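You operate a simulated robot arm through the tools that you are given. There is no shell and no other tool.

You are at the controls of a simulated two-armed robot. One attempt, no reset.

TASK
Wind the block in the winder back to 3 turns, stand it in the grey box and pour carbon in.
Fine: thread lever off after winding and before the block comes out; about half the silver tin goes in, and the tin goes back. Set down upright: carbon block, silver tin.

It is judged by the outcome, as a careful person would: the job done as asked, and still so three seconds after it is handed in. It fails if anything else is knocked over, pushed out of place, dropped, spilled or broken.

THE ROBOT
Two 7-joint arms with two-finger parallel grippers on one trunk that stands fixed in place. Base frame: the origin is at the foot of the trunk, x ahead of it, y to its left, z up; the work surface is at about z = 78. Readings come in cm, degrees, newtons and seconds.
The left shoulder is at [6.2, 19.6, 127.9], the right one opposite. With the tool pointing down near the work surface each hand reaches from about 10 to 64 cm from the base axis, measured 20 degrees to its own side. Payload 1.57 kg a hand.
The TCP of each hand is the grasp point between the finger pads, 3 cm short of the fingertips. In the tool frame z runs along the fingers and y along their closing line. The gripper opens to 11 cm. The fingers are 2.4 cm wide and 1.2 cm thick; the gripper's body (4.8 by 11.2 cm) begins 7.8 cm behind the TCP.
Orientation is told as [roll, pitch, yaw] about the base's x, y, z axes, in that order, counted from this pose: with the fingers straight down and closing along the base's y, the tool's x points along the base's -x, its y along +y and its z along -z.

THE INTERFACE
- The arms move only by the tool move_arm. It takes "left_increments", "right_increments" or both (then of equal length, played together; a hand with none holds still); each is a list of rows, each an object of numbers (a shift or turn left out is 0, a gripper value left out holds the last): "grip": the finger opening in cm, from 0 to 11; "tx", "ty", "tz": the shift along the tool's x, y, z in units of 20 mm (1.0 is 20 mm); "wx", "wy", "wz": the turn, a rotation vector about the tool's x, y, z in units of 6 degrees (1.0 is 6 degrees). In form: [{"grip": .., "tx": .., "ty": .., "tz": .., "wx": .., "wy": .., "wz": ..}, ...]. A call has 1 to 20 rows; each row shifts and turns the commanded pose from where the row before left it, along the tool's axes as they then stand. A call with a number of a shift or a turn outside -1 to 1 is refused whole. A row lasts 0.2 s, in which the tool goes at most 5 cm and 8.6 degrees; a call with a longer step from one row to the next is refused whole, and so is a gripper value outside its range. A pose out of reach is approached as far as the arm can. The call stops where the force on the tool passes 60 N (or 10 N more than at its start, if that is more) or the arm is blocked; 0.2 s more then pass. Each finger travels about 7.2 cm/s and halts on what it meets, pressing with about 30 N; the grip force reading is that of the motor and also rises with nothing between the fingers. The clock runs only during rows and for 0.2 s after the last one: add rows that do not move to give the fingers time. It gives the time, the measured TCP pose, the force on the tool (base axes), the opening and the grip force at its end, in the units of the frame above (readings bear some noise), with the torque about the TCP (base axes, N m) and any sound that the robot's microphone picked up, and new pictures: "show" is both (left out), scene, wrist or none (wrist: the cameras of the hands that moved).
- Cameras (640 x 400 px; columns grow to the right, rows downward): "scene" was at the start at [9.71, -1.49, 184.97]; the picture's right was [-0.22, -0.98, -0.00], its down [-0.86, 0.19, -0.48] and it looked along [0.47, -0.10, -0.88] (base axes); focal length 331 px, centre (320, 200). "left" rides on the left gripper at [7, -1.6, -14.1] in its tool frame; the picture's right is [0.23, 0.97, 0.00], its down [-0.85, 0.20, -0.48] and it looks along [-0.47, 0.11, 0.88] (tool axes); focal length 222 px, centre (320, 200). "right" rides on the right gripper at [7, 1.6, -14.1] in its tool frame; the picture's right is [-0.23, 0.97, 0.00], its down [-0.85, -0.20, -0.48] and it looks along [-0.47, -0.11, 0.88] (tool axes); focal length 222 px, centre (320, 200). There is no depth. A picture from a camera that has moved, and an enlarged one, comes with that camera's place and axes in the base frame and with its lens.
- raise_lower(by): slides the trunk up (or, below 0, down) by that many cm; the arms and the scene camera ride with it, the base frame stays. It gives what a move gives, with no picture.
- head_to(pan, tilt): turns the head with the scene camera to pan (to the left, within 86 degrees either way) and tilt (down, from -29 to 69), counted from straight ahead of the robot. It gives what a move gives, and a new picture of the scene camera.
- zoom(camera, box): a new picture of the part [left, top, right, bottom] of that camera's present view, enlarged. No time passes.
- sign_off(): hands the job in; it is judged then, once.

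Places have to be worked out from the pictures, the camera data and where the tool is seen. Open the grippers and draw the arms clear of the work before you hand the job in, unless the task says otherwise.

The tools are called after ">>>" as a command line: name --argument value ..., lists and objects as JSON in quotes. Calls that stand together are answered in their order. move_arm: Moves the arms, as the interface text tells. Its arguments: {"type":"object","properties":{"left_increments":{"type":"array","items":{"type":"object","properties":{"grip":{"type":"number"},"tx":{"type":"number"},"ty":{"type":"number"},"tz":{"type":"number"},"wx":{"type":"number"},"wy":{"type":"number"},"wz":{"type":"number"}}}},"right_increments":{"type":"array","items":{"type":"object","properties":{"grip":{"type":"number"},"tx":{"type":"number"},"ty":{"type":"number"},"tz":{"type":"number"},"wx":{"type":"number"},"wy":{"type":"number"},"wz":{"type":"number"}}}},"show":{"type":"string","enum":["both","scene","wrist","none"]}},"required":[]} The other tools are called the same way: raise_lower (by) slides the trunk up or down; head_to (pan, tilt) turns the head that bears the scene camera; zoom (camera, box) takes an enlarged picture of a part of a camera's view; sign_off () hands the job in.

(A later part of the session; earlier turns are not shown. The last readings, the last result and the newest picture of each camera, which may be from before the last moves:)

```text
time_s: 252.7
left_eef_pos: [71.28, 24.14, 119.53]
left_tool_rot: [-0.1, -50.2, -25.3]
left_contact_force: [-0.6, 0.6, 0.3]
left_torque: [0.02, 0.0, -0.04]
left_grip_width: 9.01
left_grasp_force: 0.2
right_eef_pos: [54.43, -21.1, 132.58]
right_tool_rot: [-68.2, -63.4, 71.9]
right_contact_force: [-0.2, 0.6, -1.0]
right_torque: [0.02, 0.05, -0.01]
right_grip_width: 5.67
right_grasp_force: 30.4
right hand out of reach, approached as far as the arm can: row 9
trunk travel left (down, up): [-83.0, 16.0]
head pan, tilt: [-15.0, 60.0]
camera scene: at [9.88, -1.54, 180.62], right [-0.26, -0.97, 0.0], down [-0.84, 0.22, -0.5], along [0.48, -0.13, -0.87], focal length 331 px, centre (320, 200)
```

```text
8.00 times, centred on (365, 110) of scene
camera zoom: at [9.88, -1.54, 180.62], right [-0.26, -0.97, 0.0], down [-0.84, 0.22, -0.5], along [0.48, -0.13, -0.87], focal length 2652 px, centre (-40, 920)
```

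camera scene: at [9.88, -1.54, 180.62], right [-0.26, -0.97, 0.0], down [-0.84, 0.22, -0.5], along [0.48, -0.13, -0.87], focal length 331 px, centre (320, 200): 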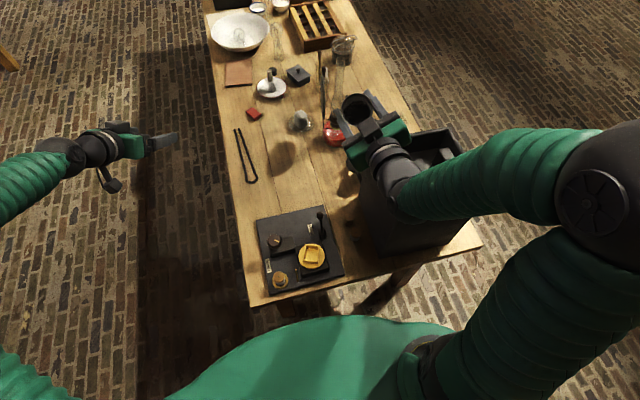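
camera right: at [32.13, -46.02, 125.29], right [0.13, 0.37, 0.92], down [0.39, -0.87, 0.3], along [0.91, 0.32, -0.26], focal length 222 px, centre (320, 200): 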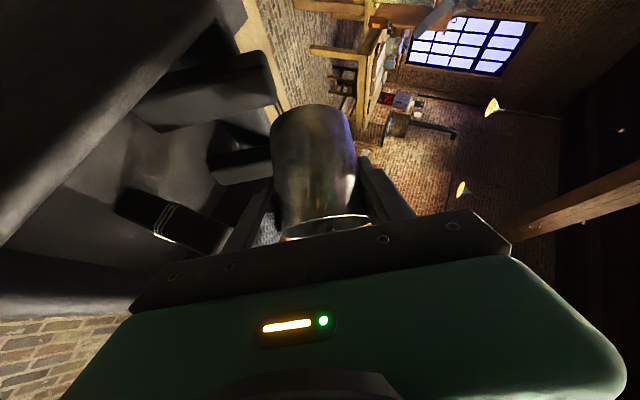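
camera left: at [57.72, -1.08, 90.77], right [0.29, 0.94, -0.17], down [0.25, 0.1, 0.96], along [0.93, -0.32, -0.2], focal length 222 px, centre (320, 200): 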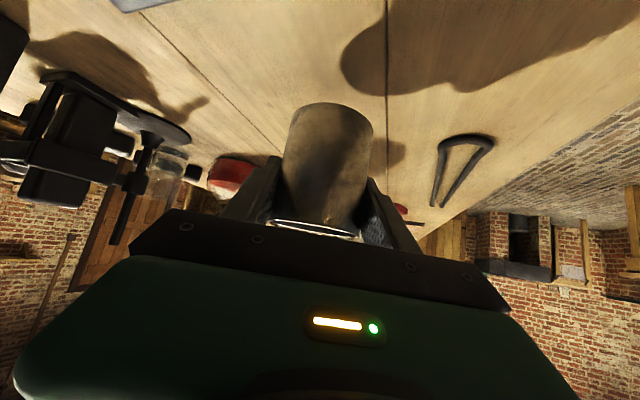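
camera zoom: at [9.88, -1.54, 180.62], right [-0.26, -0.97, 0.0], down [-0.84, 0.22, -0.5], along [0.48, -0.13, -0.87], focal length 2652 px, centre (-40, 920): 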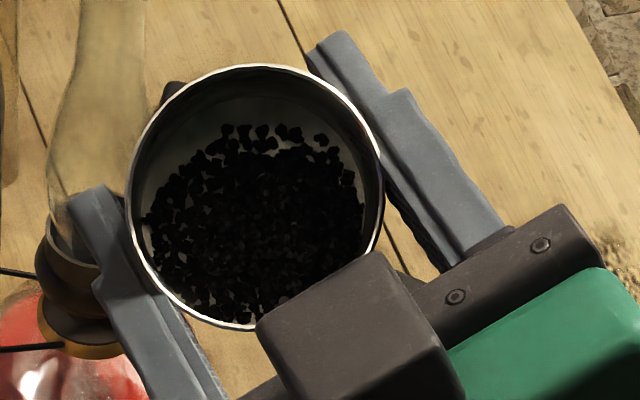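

The view shows the remaining carbon thinning to bare metal on one side, so I need a truer measure. I bring the tin upright and lower it, then use the left wrist camera to look in from above.

>>> move_arm --right_increments '[{"wx": -0.186, "wz": 0.98}, {"wx": -0.186, "wz": 0.98}, {"wx": -0.186, "wz": 0.98}, {"wx": -0.186, "wz": 0.98}, {"wy": 1}, {"wy": 1}, {"wy": 1}, {"wy": 1}, {"wy": 1}, {"wy": 0.98}, {"tx": 0.47, "ty": 0.37, "tz": 0.93}, {"tx": 0.47, "ty": 0.37, "tz": 0.93}, {"tx": 0.47, "ty": 0.37, "tz": 0.93}, {"tx": 0.47, "ty": 0.37, "tz": 0.93}, {"tx": 0.47, "ty": 0.37, "tz": 0.93}, {"tx": 0.47, "ty": 0.37, "tz": 0.93}, {"tx": 0.47, "ty": 0.37, "tz": 0.93}, {}]' --left_increments '[{"wy": 1}, {"wy": 1}, {"wy": 1}, {"wy": 1}, {"wy": 1}, {"wy": 1}, {"wy": 1}, {"wy": 1}, {"wy": 0.37}, {"wz": 1}, {"wz": 1}, {"wz": 1}, {"wz": 1}, {"wz": 1}, {"wz": 1}, {"wz": 1}, {"wz": 1}, {"wz": 0.5}]' --show "scene"

```text
time_s: 256.5
left_eef_pos: [68.76, 23.91, 119.01]
left_tool_rot: [2.3, -1.9, -76.5]
left_contact_force: [1.0, 0.3, -0.7]
left_torque: [0.01, -0.03, -0.05]
left_grip_width: 9.01
left_grasp_force: 0.1
left hand out of reach, approached as far as the arm can: row 7, 8, 9
right_eef_pos: [58.59, -13.94, 118.91]
right_tool_rot: [1.1, -48.8, 6.9]
right_contact_force: [0.5, 0.7, -2.1]
right_torque: [-0.01, -0.02, 0.0]
right_grip_width: 5.67
right_grasp_force: 30.1
right hand out of reach, approached as far as the arm can: row 9, 10
trunk travel left (down, up): [-83.0, 16.0]
head pan, tilt: [-15.0, 60.0]
camera scene: at [10.02, -1.59, 180.61], right [-0.26, -0.97, 0.0], down [-0.84, 0.22, -0.5], along [0.48, -0.13, -0.87], focal length 331 px, centre (320, 200)
```

scene: 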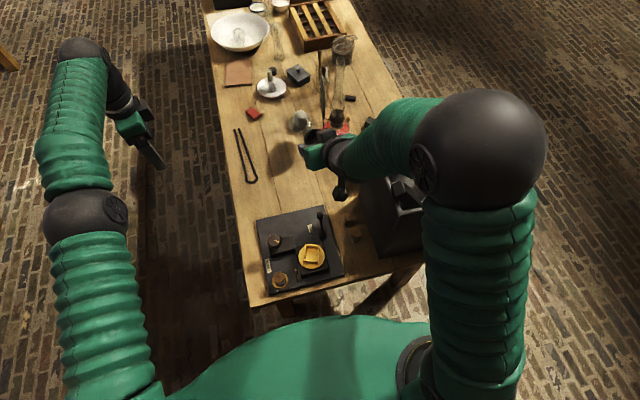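

Now bring the left wrist camera to look down into the tin from the +y side.

>>> move_arm --left_increments '[{"tx": -0.4, "ty": -0.88, "tz": -0.6}, {"tx": -0.6, "ty": -0.88, "tz": -0.6}, {"tx": -0.75, "ty": -0.88, "tz": -0.6}, {"tx": -0.85, "ty": -0.88, "tz": -0.6}, {"tx": -0.85, "ty": -0.88, "tz": -0.6}, {"tx": -0.85, "ty": -0.88, "tz": -0.6}, {"tx": -0.85, "ty": -0.88, "tz": -0.6}, {"tx": -0.85, "ty": -0.88, "tz": -0.6}, {"tx": -0.85, "ty": -0.88, "tz": -0.6}, {"tx": -0.85, "ty": -0.88, "tz": -0.6}, {}]' --show "both"

```text
time_s: 258.9
left_eef_pos: [54.37, 4.94, 130.86]
left_tool_rot: [2.3, -1.9, -76.4]
left_contact_force: [0.5, -1.2, 0.6]
left_torque: [-0.01, -0.01, -0.02]
left_grip_width: 8.99
left_grasp_force: 0.1
right_eef_pos: [58.69, -14.1, 118.89]
right_tool_rot: [1.3, -48.7, 6.8]
right_contact_force: [0.4, 0.0, -0.2]
right_torque: [0.01, 0.02, 0.0]
right_grip_width: 5.67
right_grasp_force: 30.0
trunk travel left (down, up): [-83.0, 16.0]
head pan, tilt: [-15.0, 60.0]
camera scene: at [9.94, -1.77, 180.61], right [-0.26, -0.97, 0.0], down [-0.84, 0.22, -0.5], along [0.48, -0.13, -0.87], focal length 331 px, centre (320, 200)
camera left: at [50.43, 11.67, 144.58], right [0.89, 0.45, 0.03], down [0.37, -0.77, 0.51], along [0.26, -0.45, -0.86], focal length 222 px, centre (320, 200)
```

scene: 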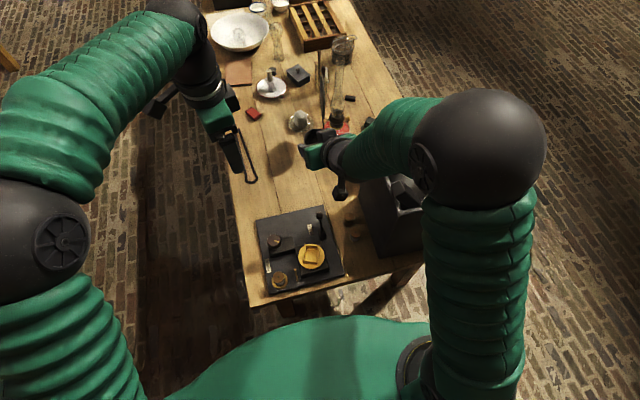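
left: 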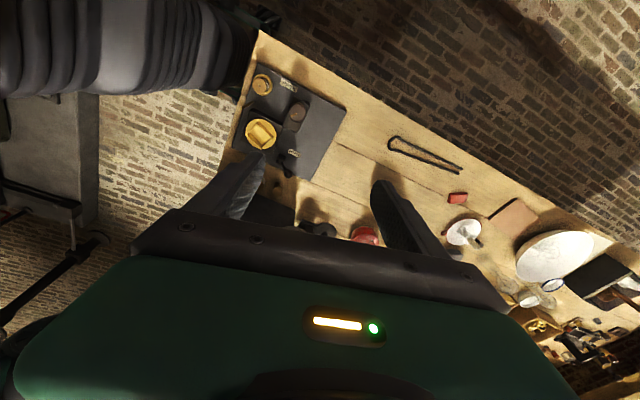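

The gripper hides the tin in that view. Instead I clear the left arm and yaw the right hand so the head camera sees into the upright tin unobstructed.

>>> move_arm --left_increments '[{"tx": 0.8, "tz": -0.2}, {"tx": 1}, {"tx": 1}, {"tx": 1}, {"tx": 1}, {"tx": 1}, {"tx": 1}, {"tx": 1}, {"tx": 1}, {}, {}]' --right_increments '[{"wy": 0.88}, {"wx": -0.787, "wz": -0.833}, {"wx": -0.787, "wz": -0.833}, {"wx": -0.787, "wz": -0.833}, {"wx": -0.787, "wz": -0.833}, {"wx": -0.787, "wz": -0.833}, {"wx": -0.787, "wz": -0.833}, {"wx": -0.787, "wz": -0.833}, {"wx": -0.787, "wz": -0.833}, {}, {}]' --show "scene"

>>> zoom --camera "scene" --box '[290, 90, 370, 170]'

```text
time_s: 261.3
left_eef_pos: [50.19, 22.11, 130.7]
left_tool_rot: [2.3, -1.7, -76.4]
left_contact_force: [1.0, 0.0, -0.1]
left_torque: [0.01, 0.01, -0.02]
left_grip_width: 9.0
left_grasp_force: 0.0
right_eef_pos: [58.82, -14.13, 118.94]
right_tool_rot: [0.7, -44.1, 62.4]
right_contact_force: [0.2, -0.4, -0.7]
right_torque: [0.03, -0.01, 0.01]
right_grip_width: 5.68
right_grasp_force: 28.7
trunk travel left (down, up): [-83.0, 16.0]
head pan, tilt: [-15.0, 60.0]
camera scene: at [9.92, -1.82, 180.61], right [-0.26, -0.97, 0.0], down [-0.84, 0.22, -0.5], along [0.48, -0.13, -0.87], focal length 331 px, centre (320, 200)
```

scene: 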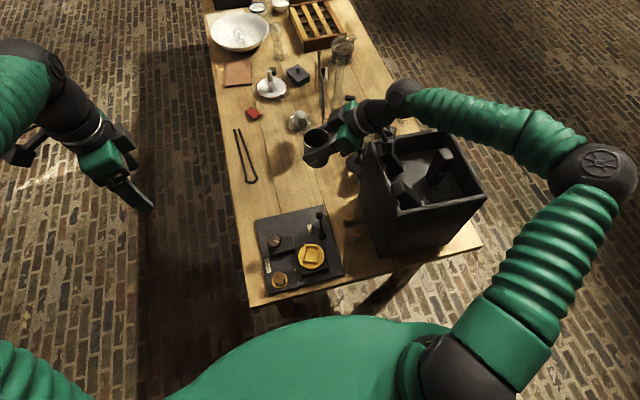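

```text
5.00 times, centred on (330, 130) of scene
camera zoom: at [9.92, -1.82, 180.61], right [-0.26, -0.97, 0.0], down [-0.84, 0.22, -0.5], along [0.48, -0.13, -0.87], focal length 1657 px, centre (270, 550)
```

zoom: 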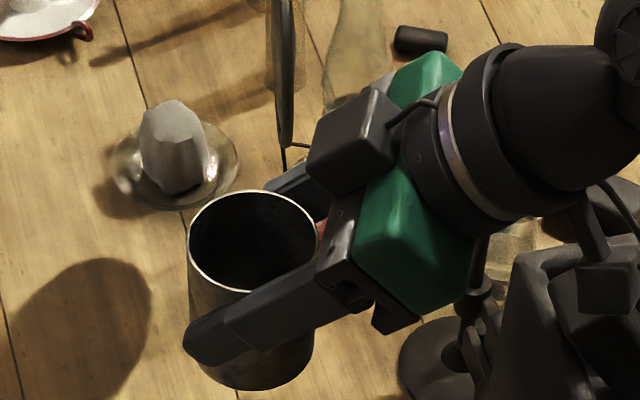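

The view is unobstructed but too shallow; I lower the tin and bring it nearer for a steeper look.

>>> move_arm --right_increments '[{"tx": 0.83, "ty": 0.73, "tz": 0.59}, {"tx": 0.83, "ty": 0.73, "tz": 0.59}, {"tx": 0.83, "ty": 0.73, "tz": 0.59}, {"tx": 0.83, "ty": 0.73, "tz": 0.59}, {"tx": 0.83, "ty": 0.73, "tz": 0.59}, {"tx": 0.83, "ty": 0.73, "tz": 0.59}, {}]' --show "scene"

>>> zoom --camera "scene" --box '[290, 130, 370, 210]'

```text
time_s: 262.9
left_eef_pos: [50.21, 22.09, 130.8]
left_tool_rot: [2.3, -1.8, -76.4]
left_contact_force: [0.0, -1.0, 1.1]
left_torque: [-0.01, -0.01, -0.02]
left_grip_width: 9.01
left_grasp_force: 0.0
right_eef_pos: [50.11, -12.15, 106.93]
right_tool_rot: [0.7, -44.0, 62.3]
right_contact_force: [-0.6, 0.7, 0.0]
right_torque: [0.03, 0.04, 0.0]
right_grip_width: 5.69
right_grasp_force: 30.1
trunk travel left (down, up): [-83.0, 16.0]
head pan, tilt: [-15.0, 60.0]
camera scene: at [9.9, -1.8, 180.61], right [-0.26, -0.97, 0.0], down [-0.84, 0.22, -0.5], along [0.48, -0.13, -0.87], focal length 331 px, centre (320, 200)
```

scene: 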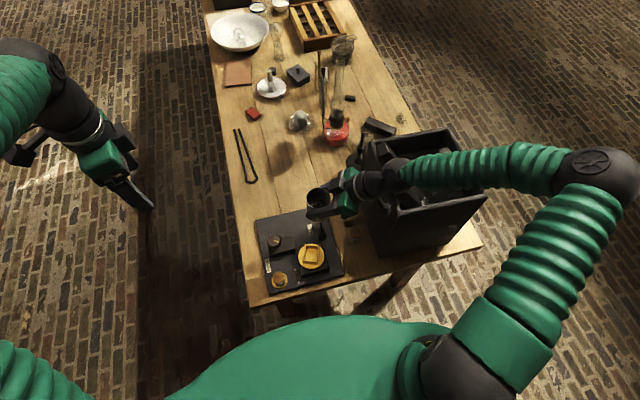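

```text
5.00 times, centred on (330, 170) of scene
camera zoom: at [9.9, -1.8, 180.61], right [-0.26, -0.97, 0.0], down [-0.84, 0.22, -0.5], along [0.48, -0.13, -0.87], focal length 1657 px, centre (270, 350)
```

zoom: 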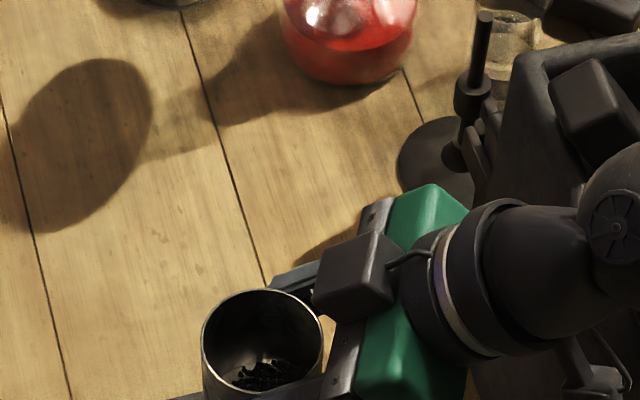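

>>> zoom --camera "scene" --box '[300, 180, 340, 220]'

```text
10.00 times, centred on (320, 200) of scene
camera zoom: at [9.9, -1.8, 180.61], right [-0.26, -0.97, 0.0], down [-0.84, 0.22, -0.5], along [0.48, -0.13, -0.87], focal length 3314 px, centre (320, 200)
```

zoom: 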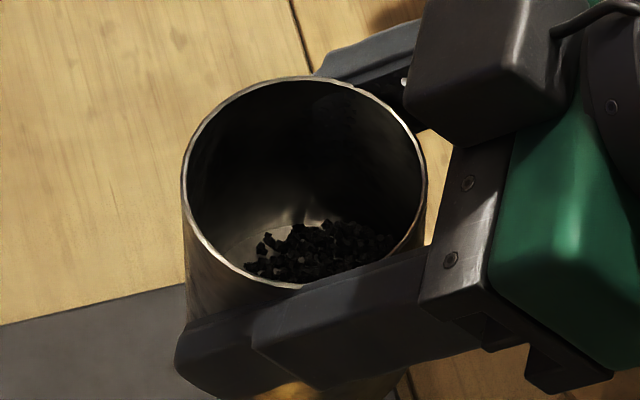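

The remaining wedge works out to roughly half the original contents (≈25 of ≈50 cm³), so that's about half poured. Now the tin goes back; with this yaw and elbow-out posture I try approaching its original spot directly in monitored stages.

>>> move_arm --right_increments '[{"tx": -0.49, "ty": -0.4, "tz": 0.82}, {"tx": -0.49, "ty": -0.4, "tz": 0.82}, {"tx": -0.49, "ty": -0.4, "tz": 0.82}, {"tx": -0.49, "ty": -0.4, "tz": 0.82}, {}]' --show "none"

>>> move_arm --right_increments '[{"tx": -0.49, "ty": -0.4, "tz": 0.82}, {"tx": -0.49, "ty": -0.4, "tz": 0.82}, {"tx": -0.49, "ty": -0.4, "tz": 0.82}, {}]' --show "scene"

```text
time_s: 264.1
left_eef_pos: [50.29, 22.24, 130.66]
left_tool_rot: [2.3, -1.9, -76.4]
left_contact_force: [1.1, 0.0, -0.6]
left_torque: [-0.02, 0.02, 0.04]
left_grip_width: 9.0
left_grasp_force: 0.1
right_eef_pos: [56.05, -7.03, 105.14]
right_tool_rot: [0.7, -44.1, 62.3]
right_contact_force: [0.5, 0.4, -0.6]
right_torque: [-0.01, 0.01, -0.03]
right_grip_width: 5.7
right_grasp_force: 30.3
trunk travel left (down, up): [-83.0, 16.0]
head pan, tilt: [-15.0, 60.0]
```

```text
time_s: 265.1
left_eef_pos: [50.1, 22.19, 130.84]
left_tool_rot: [2.2, -1.9, -76.3]
left_contact_force: [-0.4, 0.6, -0.4]
left_torque: [-0.01, 0.0, 0.01]
left_grip_width: 8.97
left_grasp_force: 0.0
right_eef_pos: [60.79, -3.0, 103.62]
right_tool_rot: [0.6, -44.1, 62.3]
right_contact_force: [0.6, 0.6, -0.8]
right_torque: [0.0, 0.01, 0.0]
right_grip_width: 5.68
right_grasp_force: 30.0
trunk travel left (down, up): [-83.0, 16.0]
head pan, tilt: [-15.0, 60.0]
camera scene: at [9.93, -1.69, 180.61], right [-0.26, -0.97, 0.0], down [-0.84, 0.22, -0.5], along [0.48, -0.13, -0.87], focal length 331 px, centre (320, 200)
```

scene: 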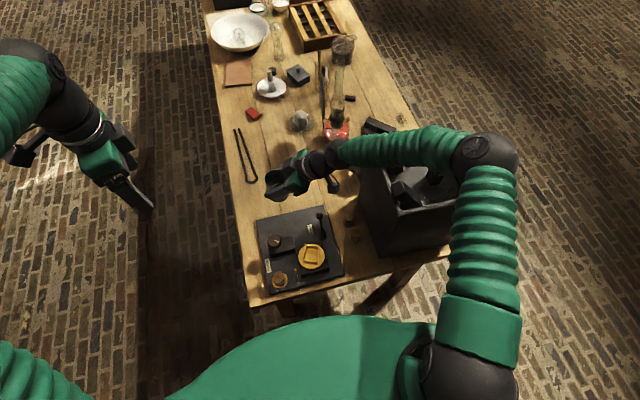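

Tracking is fine, but in this posture the right forearm would come down onto the box rim when lowering, so I go back up and return to the azimuth ≈7° posture for the relay spot.

>>> move_arm --right_increments '[{"tx": -0.147, "ty": -0.163, "tz": -0.92}, {"tx": -0.147, "ty": -0.163, "tz": -0.92}, {"tx": -0.147, "ty": -0.163, "tz": -0.92}, {"tx": -0.147, "ty": -0.163, "tz": -0.92}, {"tx": -0.147, "ty": -0.163, "tz": -0.92}, {"tx": -0.147, "ty": -0.163, "tz": -0.92}, {"tx": -0.147, "ty": -0.163, "tz": -0.92}, {"tx": -0.147, "ty": -0.163, "tz": -0.92}, {"tx": -0.147, "ty": -0.163, "tz": -0.92}, {"tx": -0.147, "ty": -0.163, "tz": -0.92}, {}]' --show "none"

>>> move_arm --right_increments '[{"wx": 0.787, "wz": 0.833}, {"wx": 0.787, "wz": 0.833}, {"wx": 0.787, "wz": 0.833}, {"wx": 0.787, "wz": 0.833}, {"wx": 0.787, "wz": 0.833}, {"wx": 0.787, "wz": 0.833}, {"wx": 0.787, "wz": 0.833}, {"wx": 0.787, "wz": 0.833}, {}]' --show "scene"

```text
time_s: 267.5
left_eef_pos: [50.19, 22.02, 130.67]
left_tool_rot: [2.3, -1.8, -76.4]
left_contact_force: [0.0, 0.8, 0.8]
left_torque: [-0.02, -0.01, -0.01]
left_grip_width: 8.98
left_grasp_force: 0.0
right_eef_pos: [58.79, -14.17, 118.88]
right_tool_rot: [0.8, -44.1, 62.3]
right_contact_force: [-0.8, 0.0, -1.6]
right_torque: [0.0, -0.01, -0.01]
right_grip_width: 5.68
right_grasp_force: 29.9
trunk travel left (down, up): [-83.0, 16.0]
head pan, tilt: [-15.0, 60.0]
```

```text
time_s: 269.5
left_eef_pos: [50.21, 22.28, 130.72]
left_tool_rot: [2.2, -1.9, -76.4]
left_contact_force: [0.4, 0.0, -0.7]
left_torque: [0.0, 0.0, 0.0]
left_grip_width: 8.99
left_grasp_force: 0.1
right_eef_pos: [58.77, -13.97, 118.66]
right_tool_rot: [1.1, -43.5, 6.9]
right_contact_force: [0.5, 0.0, -0.7]
right_torque: [0.02, 0.03, -0.01]
right_grip_width: 5.7
right_grasp_force: 30.3
trunk travel left (down, up): [-83.0, 16.0]
head pan, tilt: [-15.0, 60.0]
camera scene: at [9.89, -1.54, 180.62], right [-0.26, -0.97, 0.0], down [-0.84, 0.22, -0.5], along [0.48, -0.13, -0.87], focal length 331 px, centre (320, 200)
```

scene: 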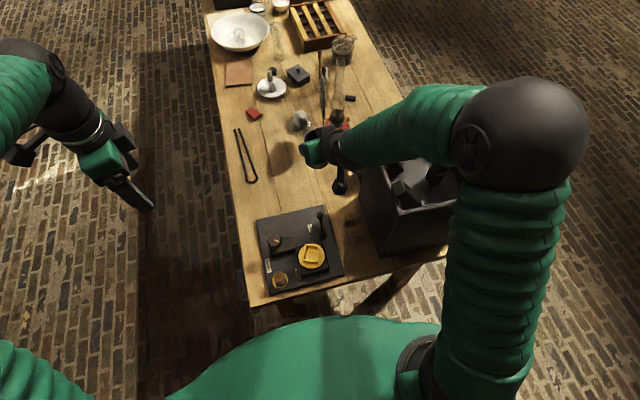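

Good posture again. I lower the trunk 11.5 cm and move the tin to above the relay spot.

>>> raise_lower --by -11.5

>>> move_arm --right_increments '[{"wx": 0.32}, {"tx": 0.085, "ty": 0.242, "tz": 0.91}, {"tx": 0.085, "ty": 0.242, "tz": 0.91}, {"tx": 0.085, "ty": 0.242, "tz": 0.91}, {"tx": 0.085, "ty": 0.242, "tz": 0.91}, {"tx": 0.085, "ty": 0.242, "tz": 0.91}, {"tx": 0.085, "ty": 0.242, "tz": 0.91}, {"tx": 0.085, "ty": 0.242, "tz": 0.91}, {"tx": 0.085, "ty": 0.242, "tz": 0.91}, {"tx": 0.085, "ty": 0.242, "tz": 0.91}, {"tx": 0.085, "ty": 0.242, "tz": 0.91}, {"tx": 0.085, "ty": 0.242, "tz": 0.91}, {"tx": 0.085, "ty": 0.242, "tz": 0.91}, {}]' --show "both"

```text
time_s: 270.9
left_eef_pos: [50.12, 22.21, 119.16]
left_tool_rot: [2.2, -1.9, -76.5]
left_contact_force: [0.9, 0.2, 0.4]
left_torque: [-0.03, 0.02, 0.02]
left_grip_width: 9.03
left_grasp_force: 0.2
right_eef_pos: [58.7, -14.07, 107.16]
right_tool_rot: [1.1, -43.3, 7.0]
right_contact_force: [-0.1, 0.1, -0.2]
right_torque: [0.02, -0.02, 0.04]
right_grip_width: 5.68
right_grasp_force: 29.9
trunk travel left (down, up): [-71.5, 27.5]
head pan, tilt: [-15.0, 60.0]
```

```text
time_s: 273.9
left_eef_pos: [50.02, 22.3, 119.14]
left_tool_rot: [2.3, -1.9, -76.4]
left_contact_force: [0.4, 0.4, -0.8]
left_torque: [0.0, 0.02, 0.0]
left_grip_width: 9.01
left_grasp_force: 0.0
right_eef_pos: [71.61, -7.11, 89.82]
right_tool_rot: [-0.7, -43.4, 7.1]
right_contact_force: [0.5, 0.4, -0.5]
right_torque: [0.0, 0.0, -0.02]
right_grip_width: 5.68
right_grasp_force: 29.5
trunk travel left (down, up): [-71.5, 27.5]
head pan, tilt: [-15.0, 60.0]
camera scene: at [9.95, -1.56, 169.11], right [-0.26, -0.97, 0.0], down [-0.84, 0.22, -0.5], along [0.48, -0.13, -0.87], focal length 331 px, centre (320, 200)
camera right: at [56.83, -7.06, 95.3], right [0.05, 0.99, 0.15], down [0.31, -0.16, 0.94], along [0.95, -0.01, -0.32], focal length 222 px, centre (320, 200)
```

scene: 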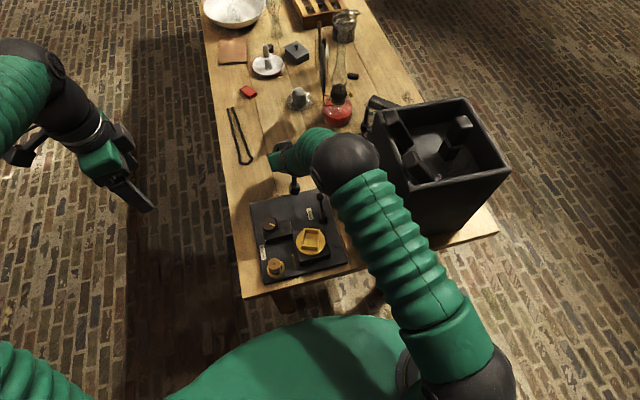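
right: 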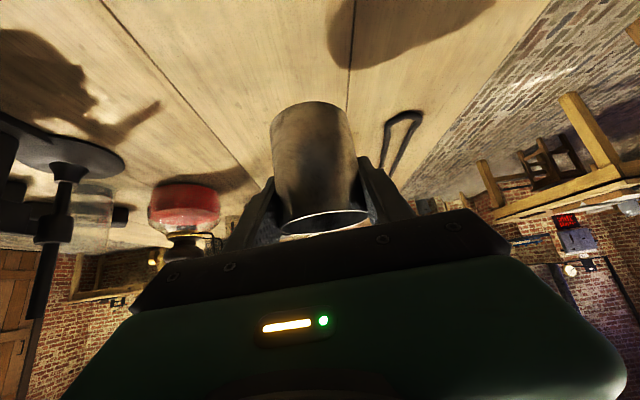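

Over the relay spot; I lower to contact.

>>> move_arm --right_increments '[{"tx": 0.47, "ty": 0.25, "tz": 0.92}, {"tx": 0.688, "tz": 0.725}, {"tx": 0.62, "tz": 0.65}, {"tx": 0.07, "tz": 0.073}, {"tx": 0.07, "tz": 0.073}, {}]' --show "none"

>>> move_arm --right_increments '[{"tx": 0.07, "tz": 0.073}, {}]' --show "none"

>>> move_arm --right_increments '[{"tx": 0.07, "tz": 0.073}, {}]' --show "none"

```text
time_s: 275.3
left_eef_pos: [50.17, 22.24, 119.21]
left_tool_rot: [2.3, -1.9, -76.4]
left_contact_force: [-0.1, 0.5, 0.3]
left_torque: [-0.01, 0.01, 0.01]
left_grip_width: 9.0
left_grasp_force: 0.1
right_eef_pos: [72.22, -6.47, 83.74]
right_tool_rot: [-0.8, -43.4, 7.0]
right_contact_force: [1.4, 0.1, -0.9]
right_torque: [-0.03, -0.01, 0.01]
right_grip_width: 5.69
right_grasp_force: 30.0
trunk travel left (down, up): [-71.5, 27.5]
head pan, tilt: [-15.0, 60.0]
```

```text
time_s: 275.9
left_eef_pos: [50.25, 22.31, 119.2]
left_tool_rot: [2.3, -1.9, -76.4]
left_contact_force: [0.4, 1.1, -0.5]
left_torque: [-0.03, 0.01, -0.01]
left_grip_width: 9.02
left_grasp_force: 0.2
right_eef_pos: [72.19, -6.68, 83.6]
right_tool_rot: [-0.9, -43.5, 7.0]
right_contact_force: [1.1, 0.4, 5.4]
right_torque: [0.18, -0.1, 0.03]
right_grip_width: 5.68
right_grasp_force: 30.2
trunk travel left (down, up): [-71.5, 27.5]
head pan, tilt: [-15.0, 60.0]
```

```text
time_s: 276.5
left_eef_pos: [50.01, 22.24, 119.25]
left_tool_rot: [2.3, -1.9, -76.3]
left_contact_force: [0.3, 0.5, 0.3]
left_torque: [0.02, 0.01, -0.02]
left_grip_width: 9.02
left_grasp_force: 0.1
right_eef_pos: [72.09, -6.62, 83.44]
right_tool_rot: [-0.8, -43.7, 7.0]
right_contact_force: [2.9, -0.2, 15.4]
right_torque: [0.36, -0.22, -0.09]
right_grip_width: 5.68
right_grasp_force: 30.1
trunk travel left (down, up): [-71.5, 27.5]
head pan, tilt: [-15.0, 60.0]
```

Contact (15 N). I relieve slightly and open slowly so the tin settles upright.

>>> move_arm --right_increments '[{"tx": -0.05, "tz": -0.05}, {"grip": 5.9}, {"grip": 6.2}, {"grip": 6.6}, {"grip": 7.5}, {"grip": 9}, {}, {}]' --show "wrist"

>>> zoom --camera "right" --box '[220, 80, 420, 250]'

```text
time_s: 278.3
left_eef_pos: [50.11, 22.38, 119.07]
left_tool_rot: [2.3, -1.8, -76.4]
left_contact_force: [-0.5, 0.4, -0.1]
left_torque: [0.02, -0.02, 0.01]
left_grip_width: 9.01
left_grasp_force: 0.0
right_eef_pos: [72.0, -6.48, 83.39]
right_tool_rot: [-0.7, -43.5, 7.0]
right_contact_force: [-0.2, 0.1, 0.4]
right_torque: [0.04, -0.01, -0.01]
right_grip_width: 8.99
right_grasp_force: 0.1
trunk travel left (down, up): [-71.5, 27.5]
head pan, tilt: [-15.0, 60.0]
camera right: at [57.31, -6.55, 88.88], right [0.05, 0.99, 0.15], down [0.31, -0.16, 0.94], along [0.95, -0.01, -0.32], focal length 222 px, centre (320, 200)
```

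right: 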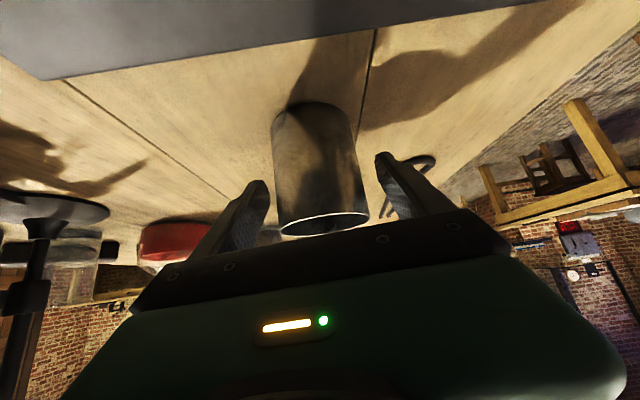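

```text
2.35 times, centred on (320, 165) of right
camera zoom: at [57.31, -6.55, 88.88], right [0.05, 0.99, 0.15], down [0.31, -0.16, 0.94], along [0.95, -0.01, -0.32], focal length 523 px, centre (320, 282)
```

zoom: 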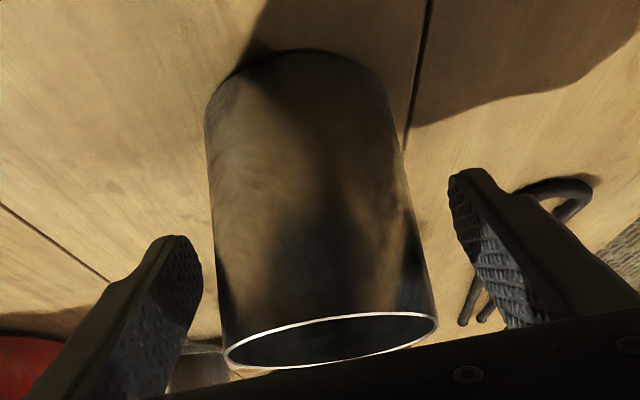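

Tin stands; I centre the fingers on it (4 mm), then back out along the tool axis and park the right hand up and back.

>>> move_arm --right_increments '[{"ty": -0.2}, {}, {"tz": -0.5}, {"tz": -0.9}, {"tz": -0.9}, {"tz": -0.9}, {"tz": -0.9}, {"tz": -0.9}, {"tz": -0.9}, {"tz": -0.9}, {"tx": -0.256, "ty": -0.606, "tz": -0.894}, {"tx": -0.256, "ty": -0.606, "tz": -0.894}, {"tx": -0.256, "ty": -0.606, "tz": -0.894}, {"tx": -0.256, "ty": -0.606, "tz": -0.894}, {"tx": -0.256, "ty": -0.606, "tz": -0.894}, {"tx": -0.256, "ty": -0.606, "tz": -0.894}, {"tx": -0.256, "ty": -0.606, "tz": -0.894}, {}]' --show "scene"

>>> zoom --camera "scene" --box '[240, 130, 320, 210]'

>>> zoom --camera "scene" --box '[265, 145, 300, 180]'

```text
time_s: 282.1
left_eef_pos: [50.21, 22.2, 119.16]
left_tool_rot: [2.3, -1.9, -76.4]
left_contact_force: [0.2, 0.4, -0.3]
left_torque: [-0.01, -0.02, 0.01]
left_grip_width: 9.01
left_grasp_force: 0.0
right_eef_pos: [57.78, -16.7, 104.64]
right_tool_rot: [-0.8, -43.2, 6.9]
right_contact_force: [0.1, -0.1, -0.3]
right_torque: [0.0, -0.01, -0.01]
right_grip_width: 8.99
right_grasp_force: 0.1
trunk travel left (down, up): [-71.5, 27.5]
head pan, tilt: [-15.0, 60.0]
camera scene: at [9.89, -1.67, 169.11], right [-0.26, -0.97, 0.0], down [-0.84, 0.22, -0.5], along [0.48, -0.13, -0.87], focal length 331 px, centre (320, 200)
```

scene: 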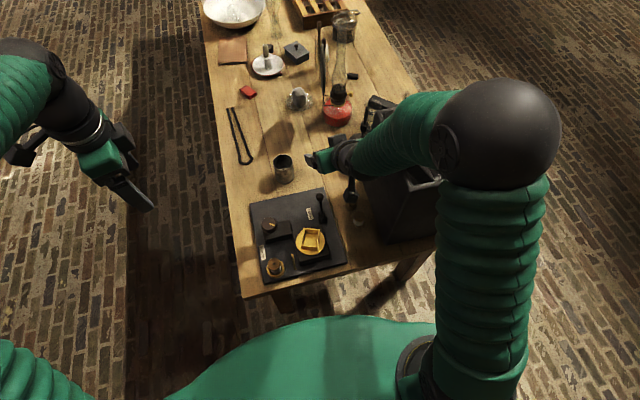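

```text
5.00 times, centred on (280, 170) of scene
camera zoom: at [9.89, -1.67, 169.11], right [-0.26, -0.97, 0.0], down [-0.84, 0.22, -0.5], along [0.48, -0.13, -0.87], focal length 1657 px, centre (520, 350)
```

zoom: 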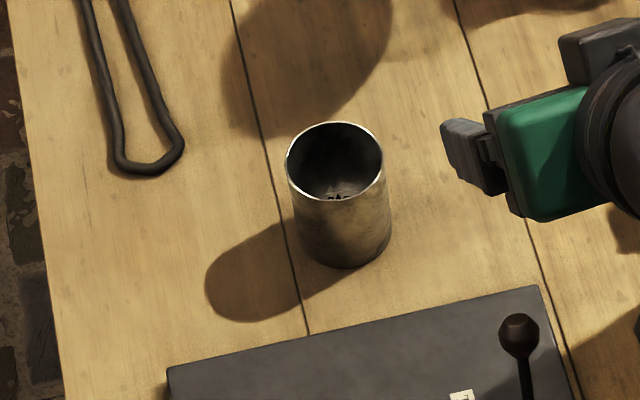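

```text
11.43 times, centred on (282, 162) of scene
camera zoom: at [9.89, -1.67, 169.11], right [-0.26, -0.97, 0.0], down [-0.84, 0.22, -0.5], along [0.48, -0.13, -0.87], focal length 3788 px, centre (749, 629)
```

zoom: 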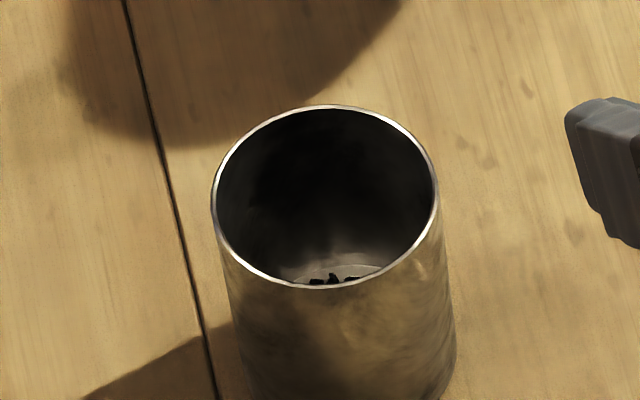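

The tin is on the relay spot. Before returning it, I want a better estimate of the poured amount; I raise the right hand and bring its camera over the box.

>>> move_arm --right_increments '[{"tx": -0.688, "tz": -0.725}, {"tx": -0.688, "tz": -0.725}, {"tx": -0.688, "tz": -0.725}, {"tx": -0.688, "tz": -0.725}, {"tx": -0.688, "tz": -0.725}, {"tx": -0.688, "tz": -0.725}, {"tx": -0.688, "tz": -0.725}, {"tx": -0.688, "tz": -0.725}, {"tx": -0.688, "tz": -0.725}, {"tx": -0.688, "tz": -0.725}, {"tx": -0.688, "tz": -0.725}, {"tx": -0.688, "tz": -0.725}, {"wy": 1}, {"wy": 1}, {"wy": 1}, {"wy": 1}, {"wy": 1}, {"wy": 1}, {"wy": 1}, {"wy": 0.2}]' --show "none"

>>> move_arm --right_increments '[{"ty": -0.5}, {"ty": -1}, {"ty": -1}, {"ty": -1}, {"ty": -1}, {"ty": -1}, {"ty": -1}, {"ty": -1}, {"ty": -1, "tx": 0.6}, {"ty": -1, "tx": 0.6}, {"ty": -1, "tx": 0.6}, {"ty": -1, "tx": 0.6}, {"ty": -1, "tx": 0.6}, {}]' --show "both"

```text
time_s: 286.3
left_eef_pos: [50.04, 22.2, 119.22]
left_tool_rot: [2.3, -1.9, -76.4]
left_contact_force: [-0.1, 0.1, 1.0]
left_torque: [0.0, 0.0, 0.0]
left_grip_width: 9.0
left_grasp_force: 0.0
right_eef_pos: [57.95, -16.64, 128.92]
right_tool_rot: [-0.6, -0.2, 6.4]
right_contact_force: [-0.6, 0.2, -0.4]
right_torque: [0.01, 0.0, -0.04]
right_grip_width: 8.99
right_grasp_force: 0.0
trunk travel left (down, up): [-71.5, 27.5]
head pan, tilt: [-15.0, 60.0]
```

```text
time_s: 289.3
left_eef_pos: [50.17, 22.15, 119.23]
left_tool_rot: [2.3, -1.8, -76.3]
left_contact_force: [-0.3, 0.1, 0.8]
left_torque: [0.0, -0.04, -0.03]
left_grip_width: 9.0
left_grasp_force: 0.1
right_eef_pos: [54.3, -42.06, 128.79]
right_tool_rot: [-0.5, -0.1, 6.5]
right_contact_force: [0.0, 0.0, 0.6]
right_torque: [-0.01, -0.01, 0.02]
right_grip_width: 9.0
right_grasp_force: 0.1
right hand out of reach, approached as far as the arm can: row 8
trunk travel left (down, up): [-71.5, 27.5]
head pan, tilt: [-15.0, 60.0]
camera scene: at [9.97, -1.8, 169.11], right [-0.26, -0.97, 0.0], down [-0.84, 0.22, -0.5], along [0.48, -0.13, -0.87], focal length 331 px, centre (320, 200)
camera right: at [47.27, -41.11, 142.91], right [0.12, 0.99, -0.01], down [0.87, -0.1, 0.48], along [0.48, -0.06, -0.88], focal length 222 px, centre (320, 200)
```

scene: 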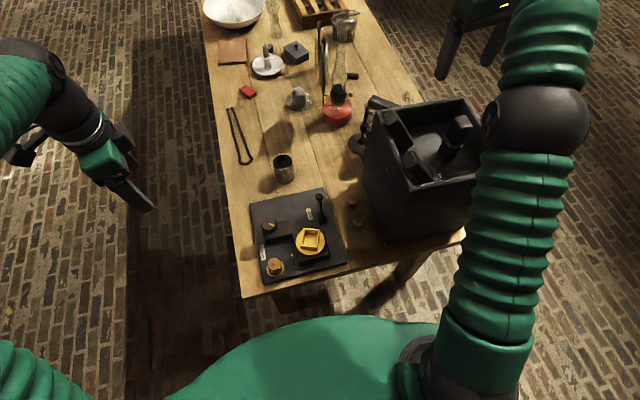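
right: 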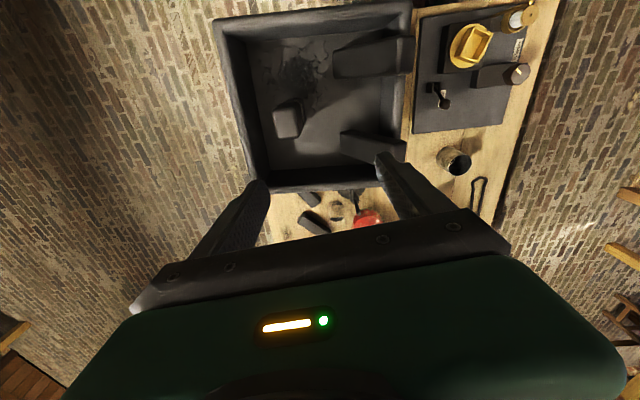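

The right camera sees both the pile and the tin. Zooming on both.

>>> zoom --camera "right" --box '[250, 30, 350, 130]'

>>> zoom --camera "right" --box '[275, 45, 325, 95]'

>>> zoom --camera "right" --box '[430, 140, 480, 190]'

>>> zoom --camera "scene" --box '[400, 140, 480, 220]'

```text
4.00 times, centred on (300, 80) of right
camera zoom: at [47.27, -41.11, 142.91], right [0.12, 0.99, -0.01], down [0.87, -0.1, 0.48], along [0.48, -0.06, -0.88], focal length 888 px, centre (400, 680)
```

zoom: 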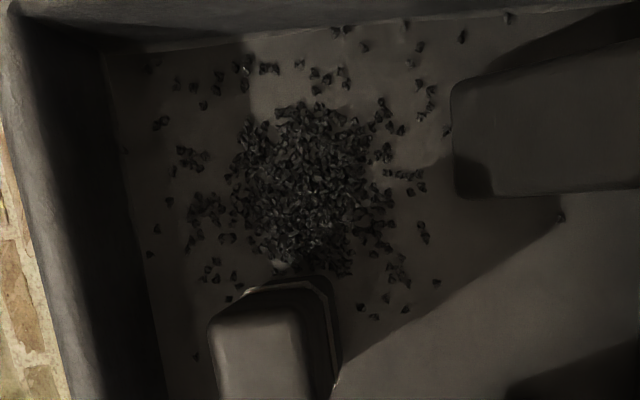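

```text
8.00 times, centred on (300, 70) of right
camera zoom: at [47.27, -41.11, 142.91], right [0.12, 0.99, -0.01], down [0.87, -0.1, 0.48], along [0.48, -0.06, -0.88], focal length 1777 px, centre (480, 1240)
```

zoom: 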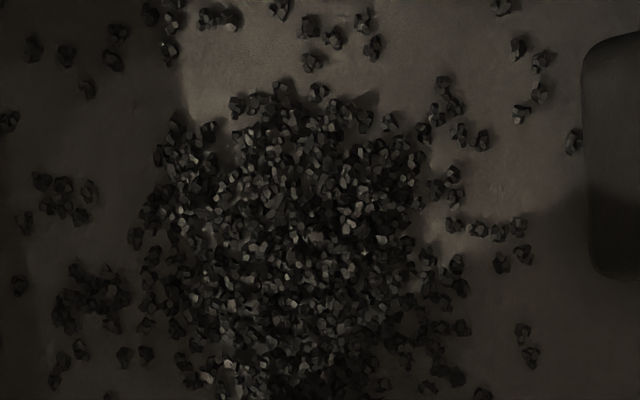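

```text
8.00 times, centred on (455, 165) of right
camera zoom: at [47.27, -41.11, 142.91], right [0.12, 0.99, -0.01], down [0.87, -0.1, 0.48], along [0.48, -0.06, -0.88], focal length 1777 px, centre (-760, 480)
```

zoom: 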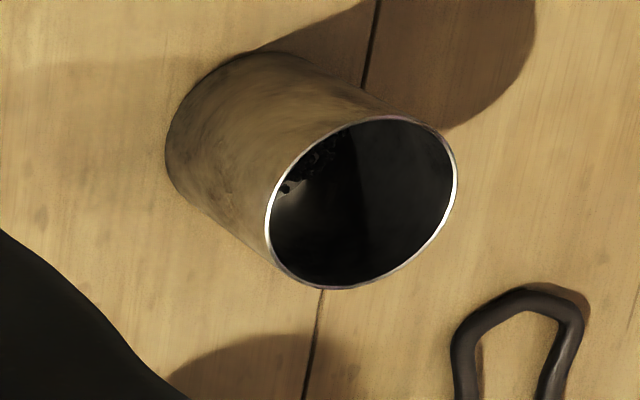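

```text
5.00 times, centred on (440, 180) of scene
camera zoom: at [9.97, -1.8, 169.11], right [-0.26, -0.97, 0.0], down [-0.84, 0.22, -0.5], along [0.48, -0.13, -0.87], focal length 1657 px, centre (-280, 300)
```

zoom: 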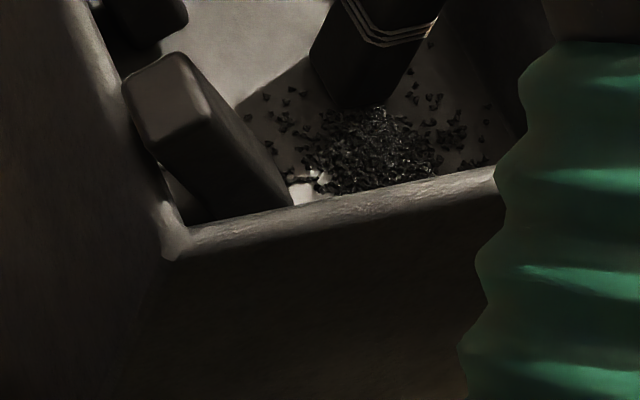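

The pile is ample (several hundred granules, a layer a few deep) and the tin still holds a comparable amount — about half went in. Now the left arm re-orients to fetch the tin from the relay spot.

>>> move_arm --left_increments '[{"wx": 0.38}, {"wz": -1}, {"wz": -1}, {"wz": -1}, {"wz": -1}, {"wz": -1}, {"wz": -1}, {"wz": -1}, {"wz": -1}, {"wz": -0.5}, {"wy": -1}, {"wy": -1}, {"wy": -1}, {"wy": -1}, {"wy": -1}, {"wy": -1}, {"wy": -1}, {"wy": -1}, {"wy": -0.07}, {}]' --show "scene"

```text
time_s: 293.5
left_eef_pos: [50.14, 22.25, 119.15]
left_tool_rot: [-2.1, -49.6, -23.7]
left_contact_force: [-0.8, -0.2, -0.6]
left_torque: [-0.03, -0.03, -0.04]
left_grip_width: 8.99
left_grasp_force: 0.0
right_eef_pos: [54.23, -41.98, 128.76]
right_tool_rot: [-0.5, -0.1, 6.5]
right_contact_force: [-0.1, 0.0, 0.2]
right_torque: [0.03, 0.01, 0.02]
right_grip_width: 9.01
right_grasp_force: 0.2
trunk travel left (down, up): [-71.5, 27.5]
head pan, tilt: [-15.0, 60.0]
camera scene: at [9.84, -1.78, 169.12], right [-0.26, -0.97, 0.0], down [-0.84, 0.22, -0.5], along [0.48, -0.13, -0.87], focal length 331 px, centre (320, 200)
```

scene: 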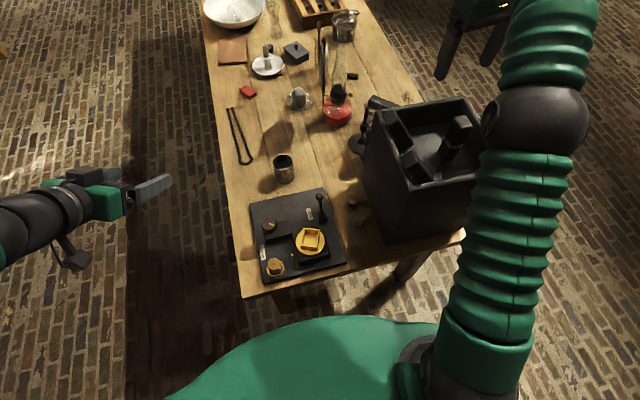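

>>> move_arm --left_increments '[{"wx": -0.35}, {"tx": -0.095, "ty": -0.463, "tz": 1.0}, {"tx": -0.095, "ty": -0.463, "tz": 1.0}, {"tx": -0.095, "ty": -0.463, "tz": 1.0}, {"tx": -0.095, "ty": -0.463, "tz": 1.0}, {"tx": -0.095, "ty": -0.463, "tz": 1.0}, {"tx": -0.095, "ty": -0.463, "tz": 1.0}, {"tx": -0.095, "ty": -0.463, "tz": 1.0}, {"tx": -0.095, "ty": -0.463, "tz": 1.0}, {"tx": -0.095, "ty": -0.463, "tz": 1.0}, {"tx": -0.095, "ty": -0.463, "tz": 1.0}, {"tx": -0.095, "ty": -0.463, "tz": 1.0}, {"tx": -0.095, "ty": -0.463, "tz": 1.0}, {"tx": -0.095, "ty": -0.463, "tz": 1.0}, {"tx": -0.095, "ty": -0.463, "tz": 1.0}, {"tx": -0.095, "ty": -0.463, "tz": 1.0}, {"tx": -0.095, "ty": -0.463, "tz": 1.0}, {"tx": -0.095, "ty": -0.463, "tz": 1.0}, {"tx": -0.095, "ty": -0.463, "tz": 1.0}, {}]' --show "both"

>>> zoom --camera "scene" --box '[230, 110, 340, 220]'

>>> zoom --camera "right" --box '[400, 60, 560, 220]'

```text
time_s: 297.6
left_eef_pos: [73.98, 4.23, 100.97]
left_tool_rot: [-1.6, -51.7, -13.9]
left_contact_force: [-0.6, -0.5, -0.2]
left_torque: [-0.03, -0.01, 0.01]
left_grip_width: 9.01
left_grasp_force: 0.1
right_eef_pos: [54.1, -42.03, 128.88]
right_tool_rot: [-0.6, -0.3, 6.5]
right_contact_force: [-0.8, 0.0, -0.5]
right_torque: [0.01, 0.01, 0.01]
right_grip_width: 8.97
right_grasp_force: 0.1
trunk travel left (down, up): [-71.5, 27.5]
head pan, tilt: [-15.0, 60.0]
stopped in row 20 (left hand): the arm was blocked; the commanded pose is now the measured one
camera scene: at [10.01, -1.98, 168.92], right [-0.26, -0.97, 0.0], down [-0.84, 0.23, -0.5], along [0.48, -0.13, -0.87], focal length 331 px, centre (320, 200)
camera left: at [58.7, 6.86, 104.18], right [0.12, 0.97, -0.2], down [0.2, 0.17, 0.96], along [0.97, -0.15, -0.18], focal length 222 px, centre (320, 200)
```

scene: 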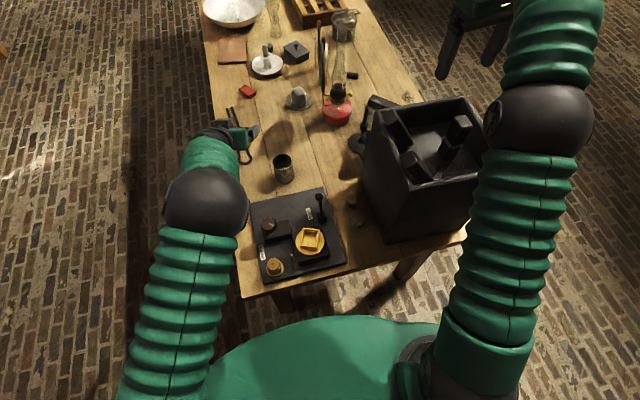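
left: 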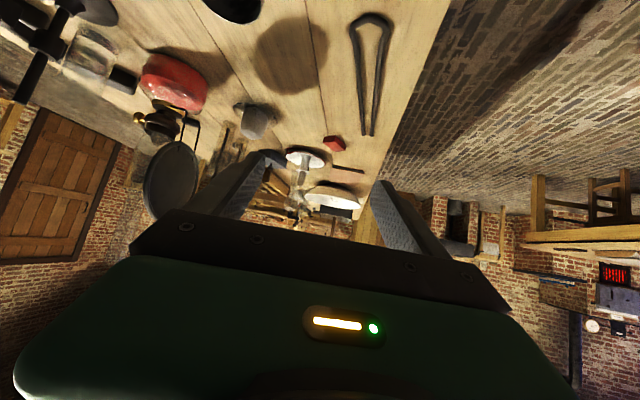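

```text
3.64 times, centred on (285, 165) of scene
camera zoom: at [10.01, -1.98, 168.92], right [-0.26, -0.97, 0.0], down [-0.84, 0.23, -0.5], along [0.48, -0.13, -0.87], focal length 1205 px, centre (447, 327)
```

zoom: 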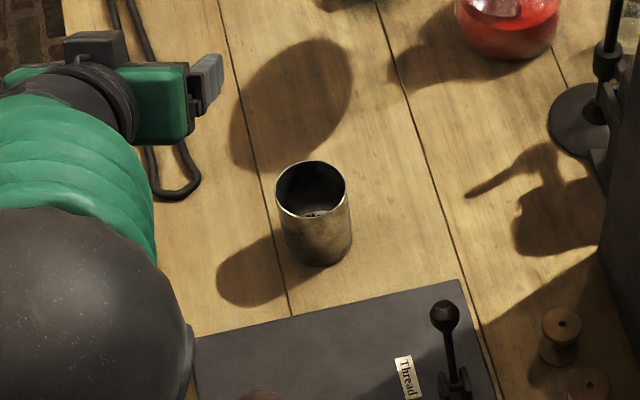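

```text
2.50 times, centred on (480, 140) of right
camera zoom: at [47.02, -41.15, 142.94], right [0.12, 0.99, -0.01], down [0.87, -0.1, 0.48], along [0.48, -0.06, -0.87], focal length 555 px, centre (-80, 350)
```

zoom: 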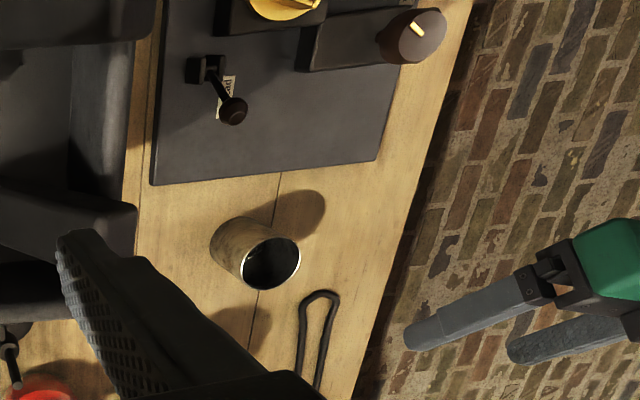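

The left arm slipped into its elbow-forward posture and got stopped. I retreat it back and out to the left to restore the elbow-out posture, as worked for the right.

>>> move_arm --left_increments '[{"tz": -0.5}, {"tz": -1, "tx": 0.1, "ty": 0.3}, {"tz": -1, "tx": 0.1, "ty": 0.45}, {"tz": -1, "tx": 0.1, "ty": 0.45}, {"tz": -1, "tx": 0.1, "ty": 0.45}, {"tz": -1, "tx": 0.1, "ty": 0.45}, {"tz": -1, "tx": 0.1, "ty": 0.45}, {"tz": -1, "tx": 0.1, "ty": 0.45}, {"tz": -1, "tx": 0.1, "ty": 0.45}, {"tz": -1, "tx": 0.1, "ty": 0.45}, {"tz": -1, "tx": 0.1, "ty": 0.45}, {"tz": -1, "tx": 0.1, "ty": 0.45}, {"tz": -1, "tx": 0.1, "ty": 0.45}, {"tz": -1, "tx": 0.1, "ty": 0.45}, {"tz": -1, "tx": 0.1, "ty": 0.45}, {"tz": -1, "tx": 0.1, "ty": 0.45}, {"tz": -1, "tx": 0.1, "ty": 0.45}, {"tz": -1, "tx": 0.1, "ty": 0.45}, {"tz": -1, "tx": 0.1, "ty": 0.45}, {}]' --show "scene"

```text
time_s: 299.0
left_eef_pos: [66.18, 19.86, 106.24]
left_tool_rot: [-0.1, -51.1, -6.9]
left_contact_force: [0.2, -0.2, -0.4]
left_torque: [0.02, 0.01, 0.02]
left_grip_width: 9.0
left_grasp_force: 0.0
right_eef_pos: [53.69, -41.99, 129.44]
right_tool_rot: [-0.6, -0.4, 6.4]
right_contact_force: [-0.2, 0.6, -1.5]
right_torque: [-0.01, -0.01, -0.03]
right_grip_width: 9.0
right_grasp_force: 0.1
trunk travel left (down, up): [-71.5, 27.5]
head pan, tilt: [-15.0, 60.0]
stopped in row 7 (left hand): the arm was blocked; the commanded pose is now the measured one
camera scene: at [9.8, -1.79, 169.35], right [-0.26, -0.97, 0.0], down [-0.84, 0.22, -0.5], along [0.48, -0.13, -0.87], focal length 331 px, centre (320, 200)
```

scene: 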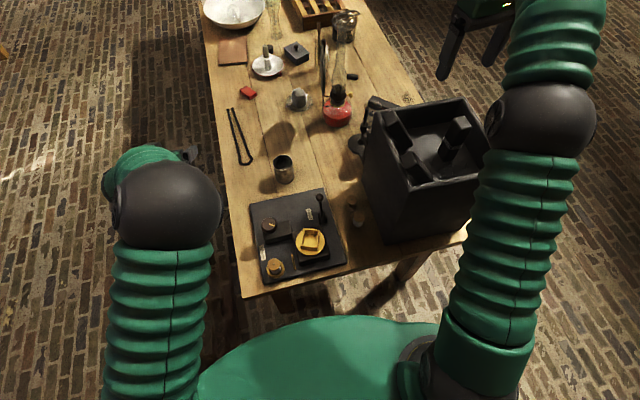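

>>> move_arm --left_increments '[{"tz": -0.93, "tx": 0.03, "ty": 0.31}, {"tz": -0.93, "tx": 0.03, "ty": 0.31}, {"tz": -0.93, "tx": 0.03, "ty": 0.31}, {"tz": -0.93, "tx": 0.03, "ty": 0.31}, {"tz": -0.93, "tx": 0.03, "ty": 0.31}, {"tz": -0.93, "tx": 0.03, "ty": 0.31}, {"tz": -0.93, "tx": 0.03, "ty": 0.31}, {"tz": -0.93, "tx": 0.03, "ty": 0.31}, {"tz": -0.93, "tx": 0.03, "ty": 0.31}, {"tz": -0.93, "tx": 0.03, "ty": 0.31}, {"tz": -0.93, "tx": 0.03, "ty": 0.31}, {"tz": -0.93, "tx": 0.03, "ty": 0.31}, {"tz": -0.93, "tx": 0.03, "ty": 0.31}, {"tz": -0.93, "tx": 0.03, "ty": 0.31}, {"tz": -0.93, "tx": 0.03, "ty": 0.31}, {}]' --show "scene"

```text
time_s: 302.4
left_eef_pos: [45.39, 31.65, 123.16]
left_tool_rot: [-0.3, -50.9, -7.3]
left_contact_force: [0.6, -0.5, 0.4]
left_torque: [0.0, -0.02, -0.04]
left_grip_width: 8.99
left_grasp_force: 0.0
right_eef_pos: [53.95, -42.01, 129.04]
right_tool_rot: [-0.7, -0.3, 6.5]
right_contact_force: [-0.2, -0.3, 0.0]
right_torque: [-0.01, 0.03, -0.02]
right_grip_width: 9.02
right_grasp_force: 0.0
trunk travel left (down, up): [-71.5, 27.5]
head pan, tilt: [-15.0, 60.0]
camera scene: at [9.82, -1.74, 169.12], right [-0.26, -0.97, 0.0], down [-0.84, 0.22, -0.5], along [0.48, -0.13, -0.87], focal length 331 px, centre (320, 200)
```

scene: 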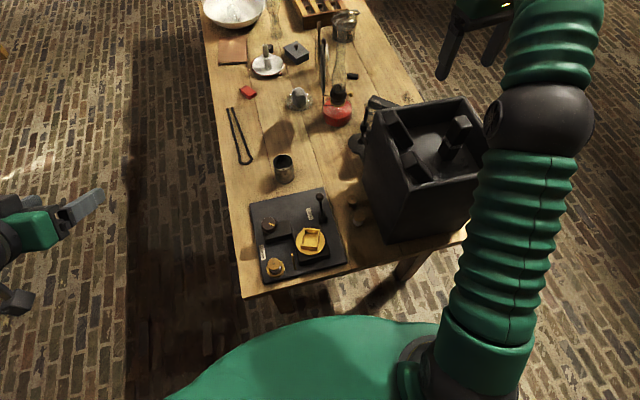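

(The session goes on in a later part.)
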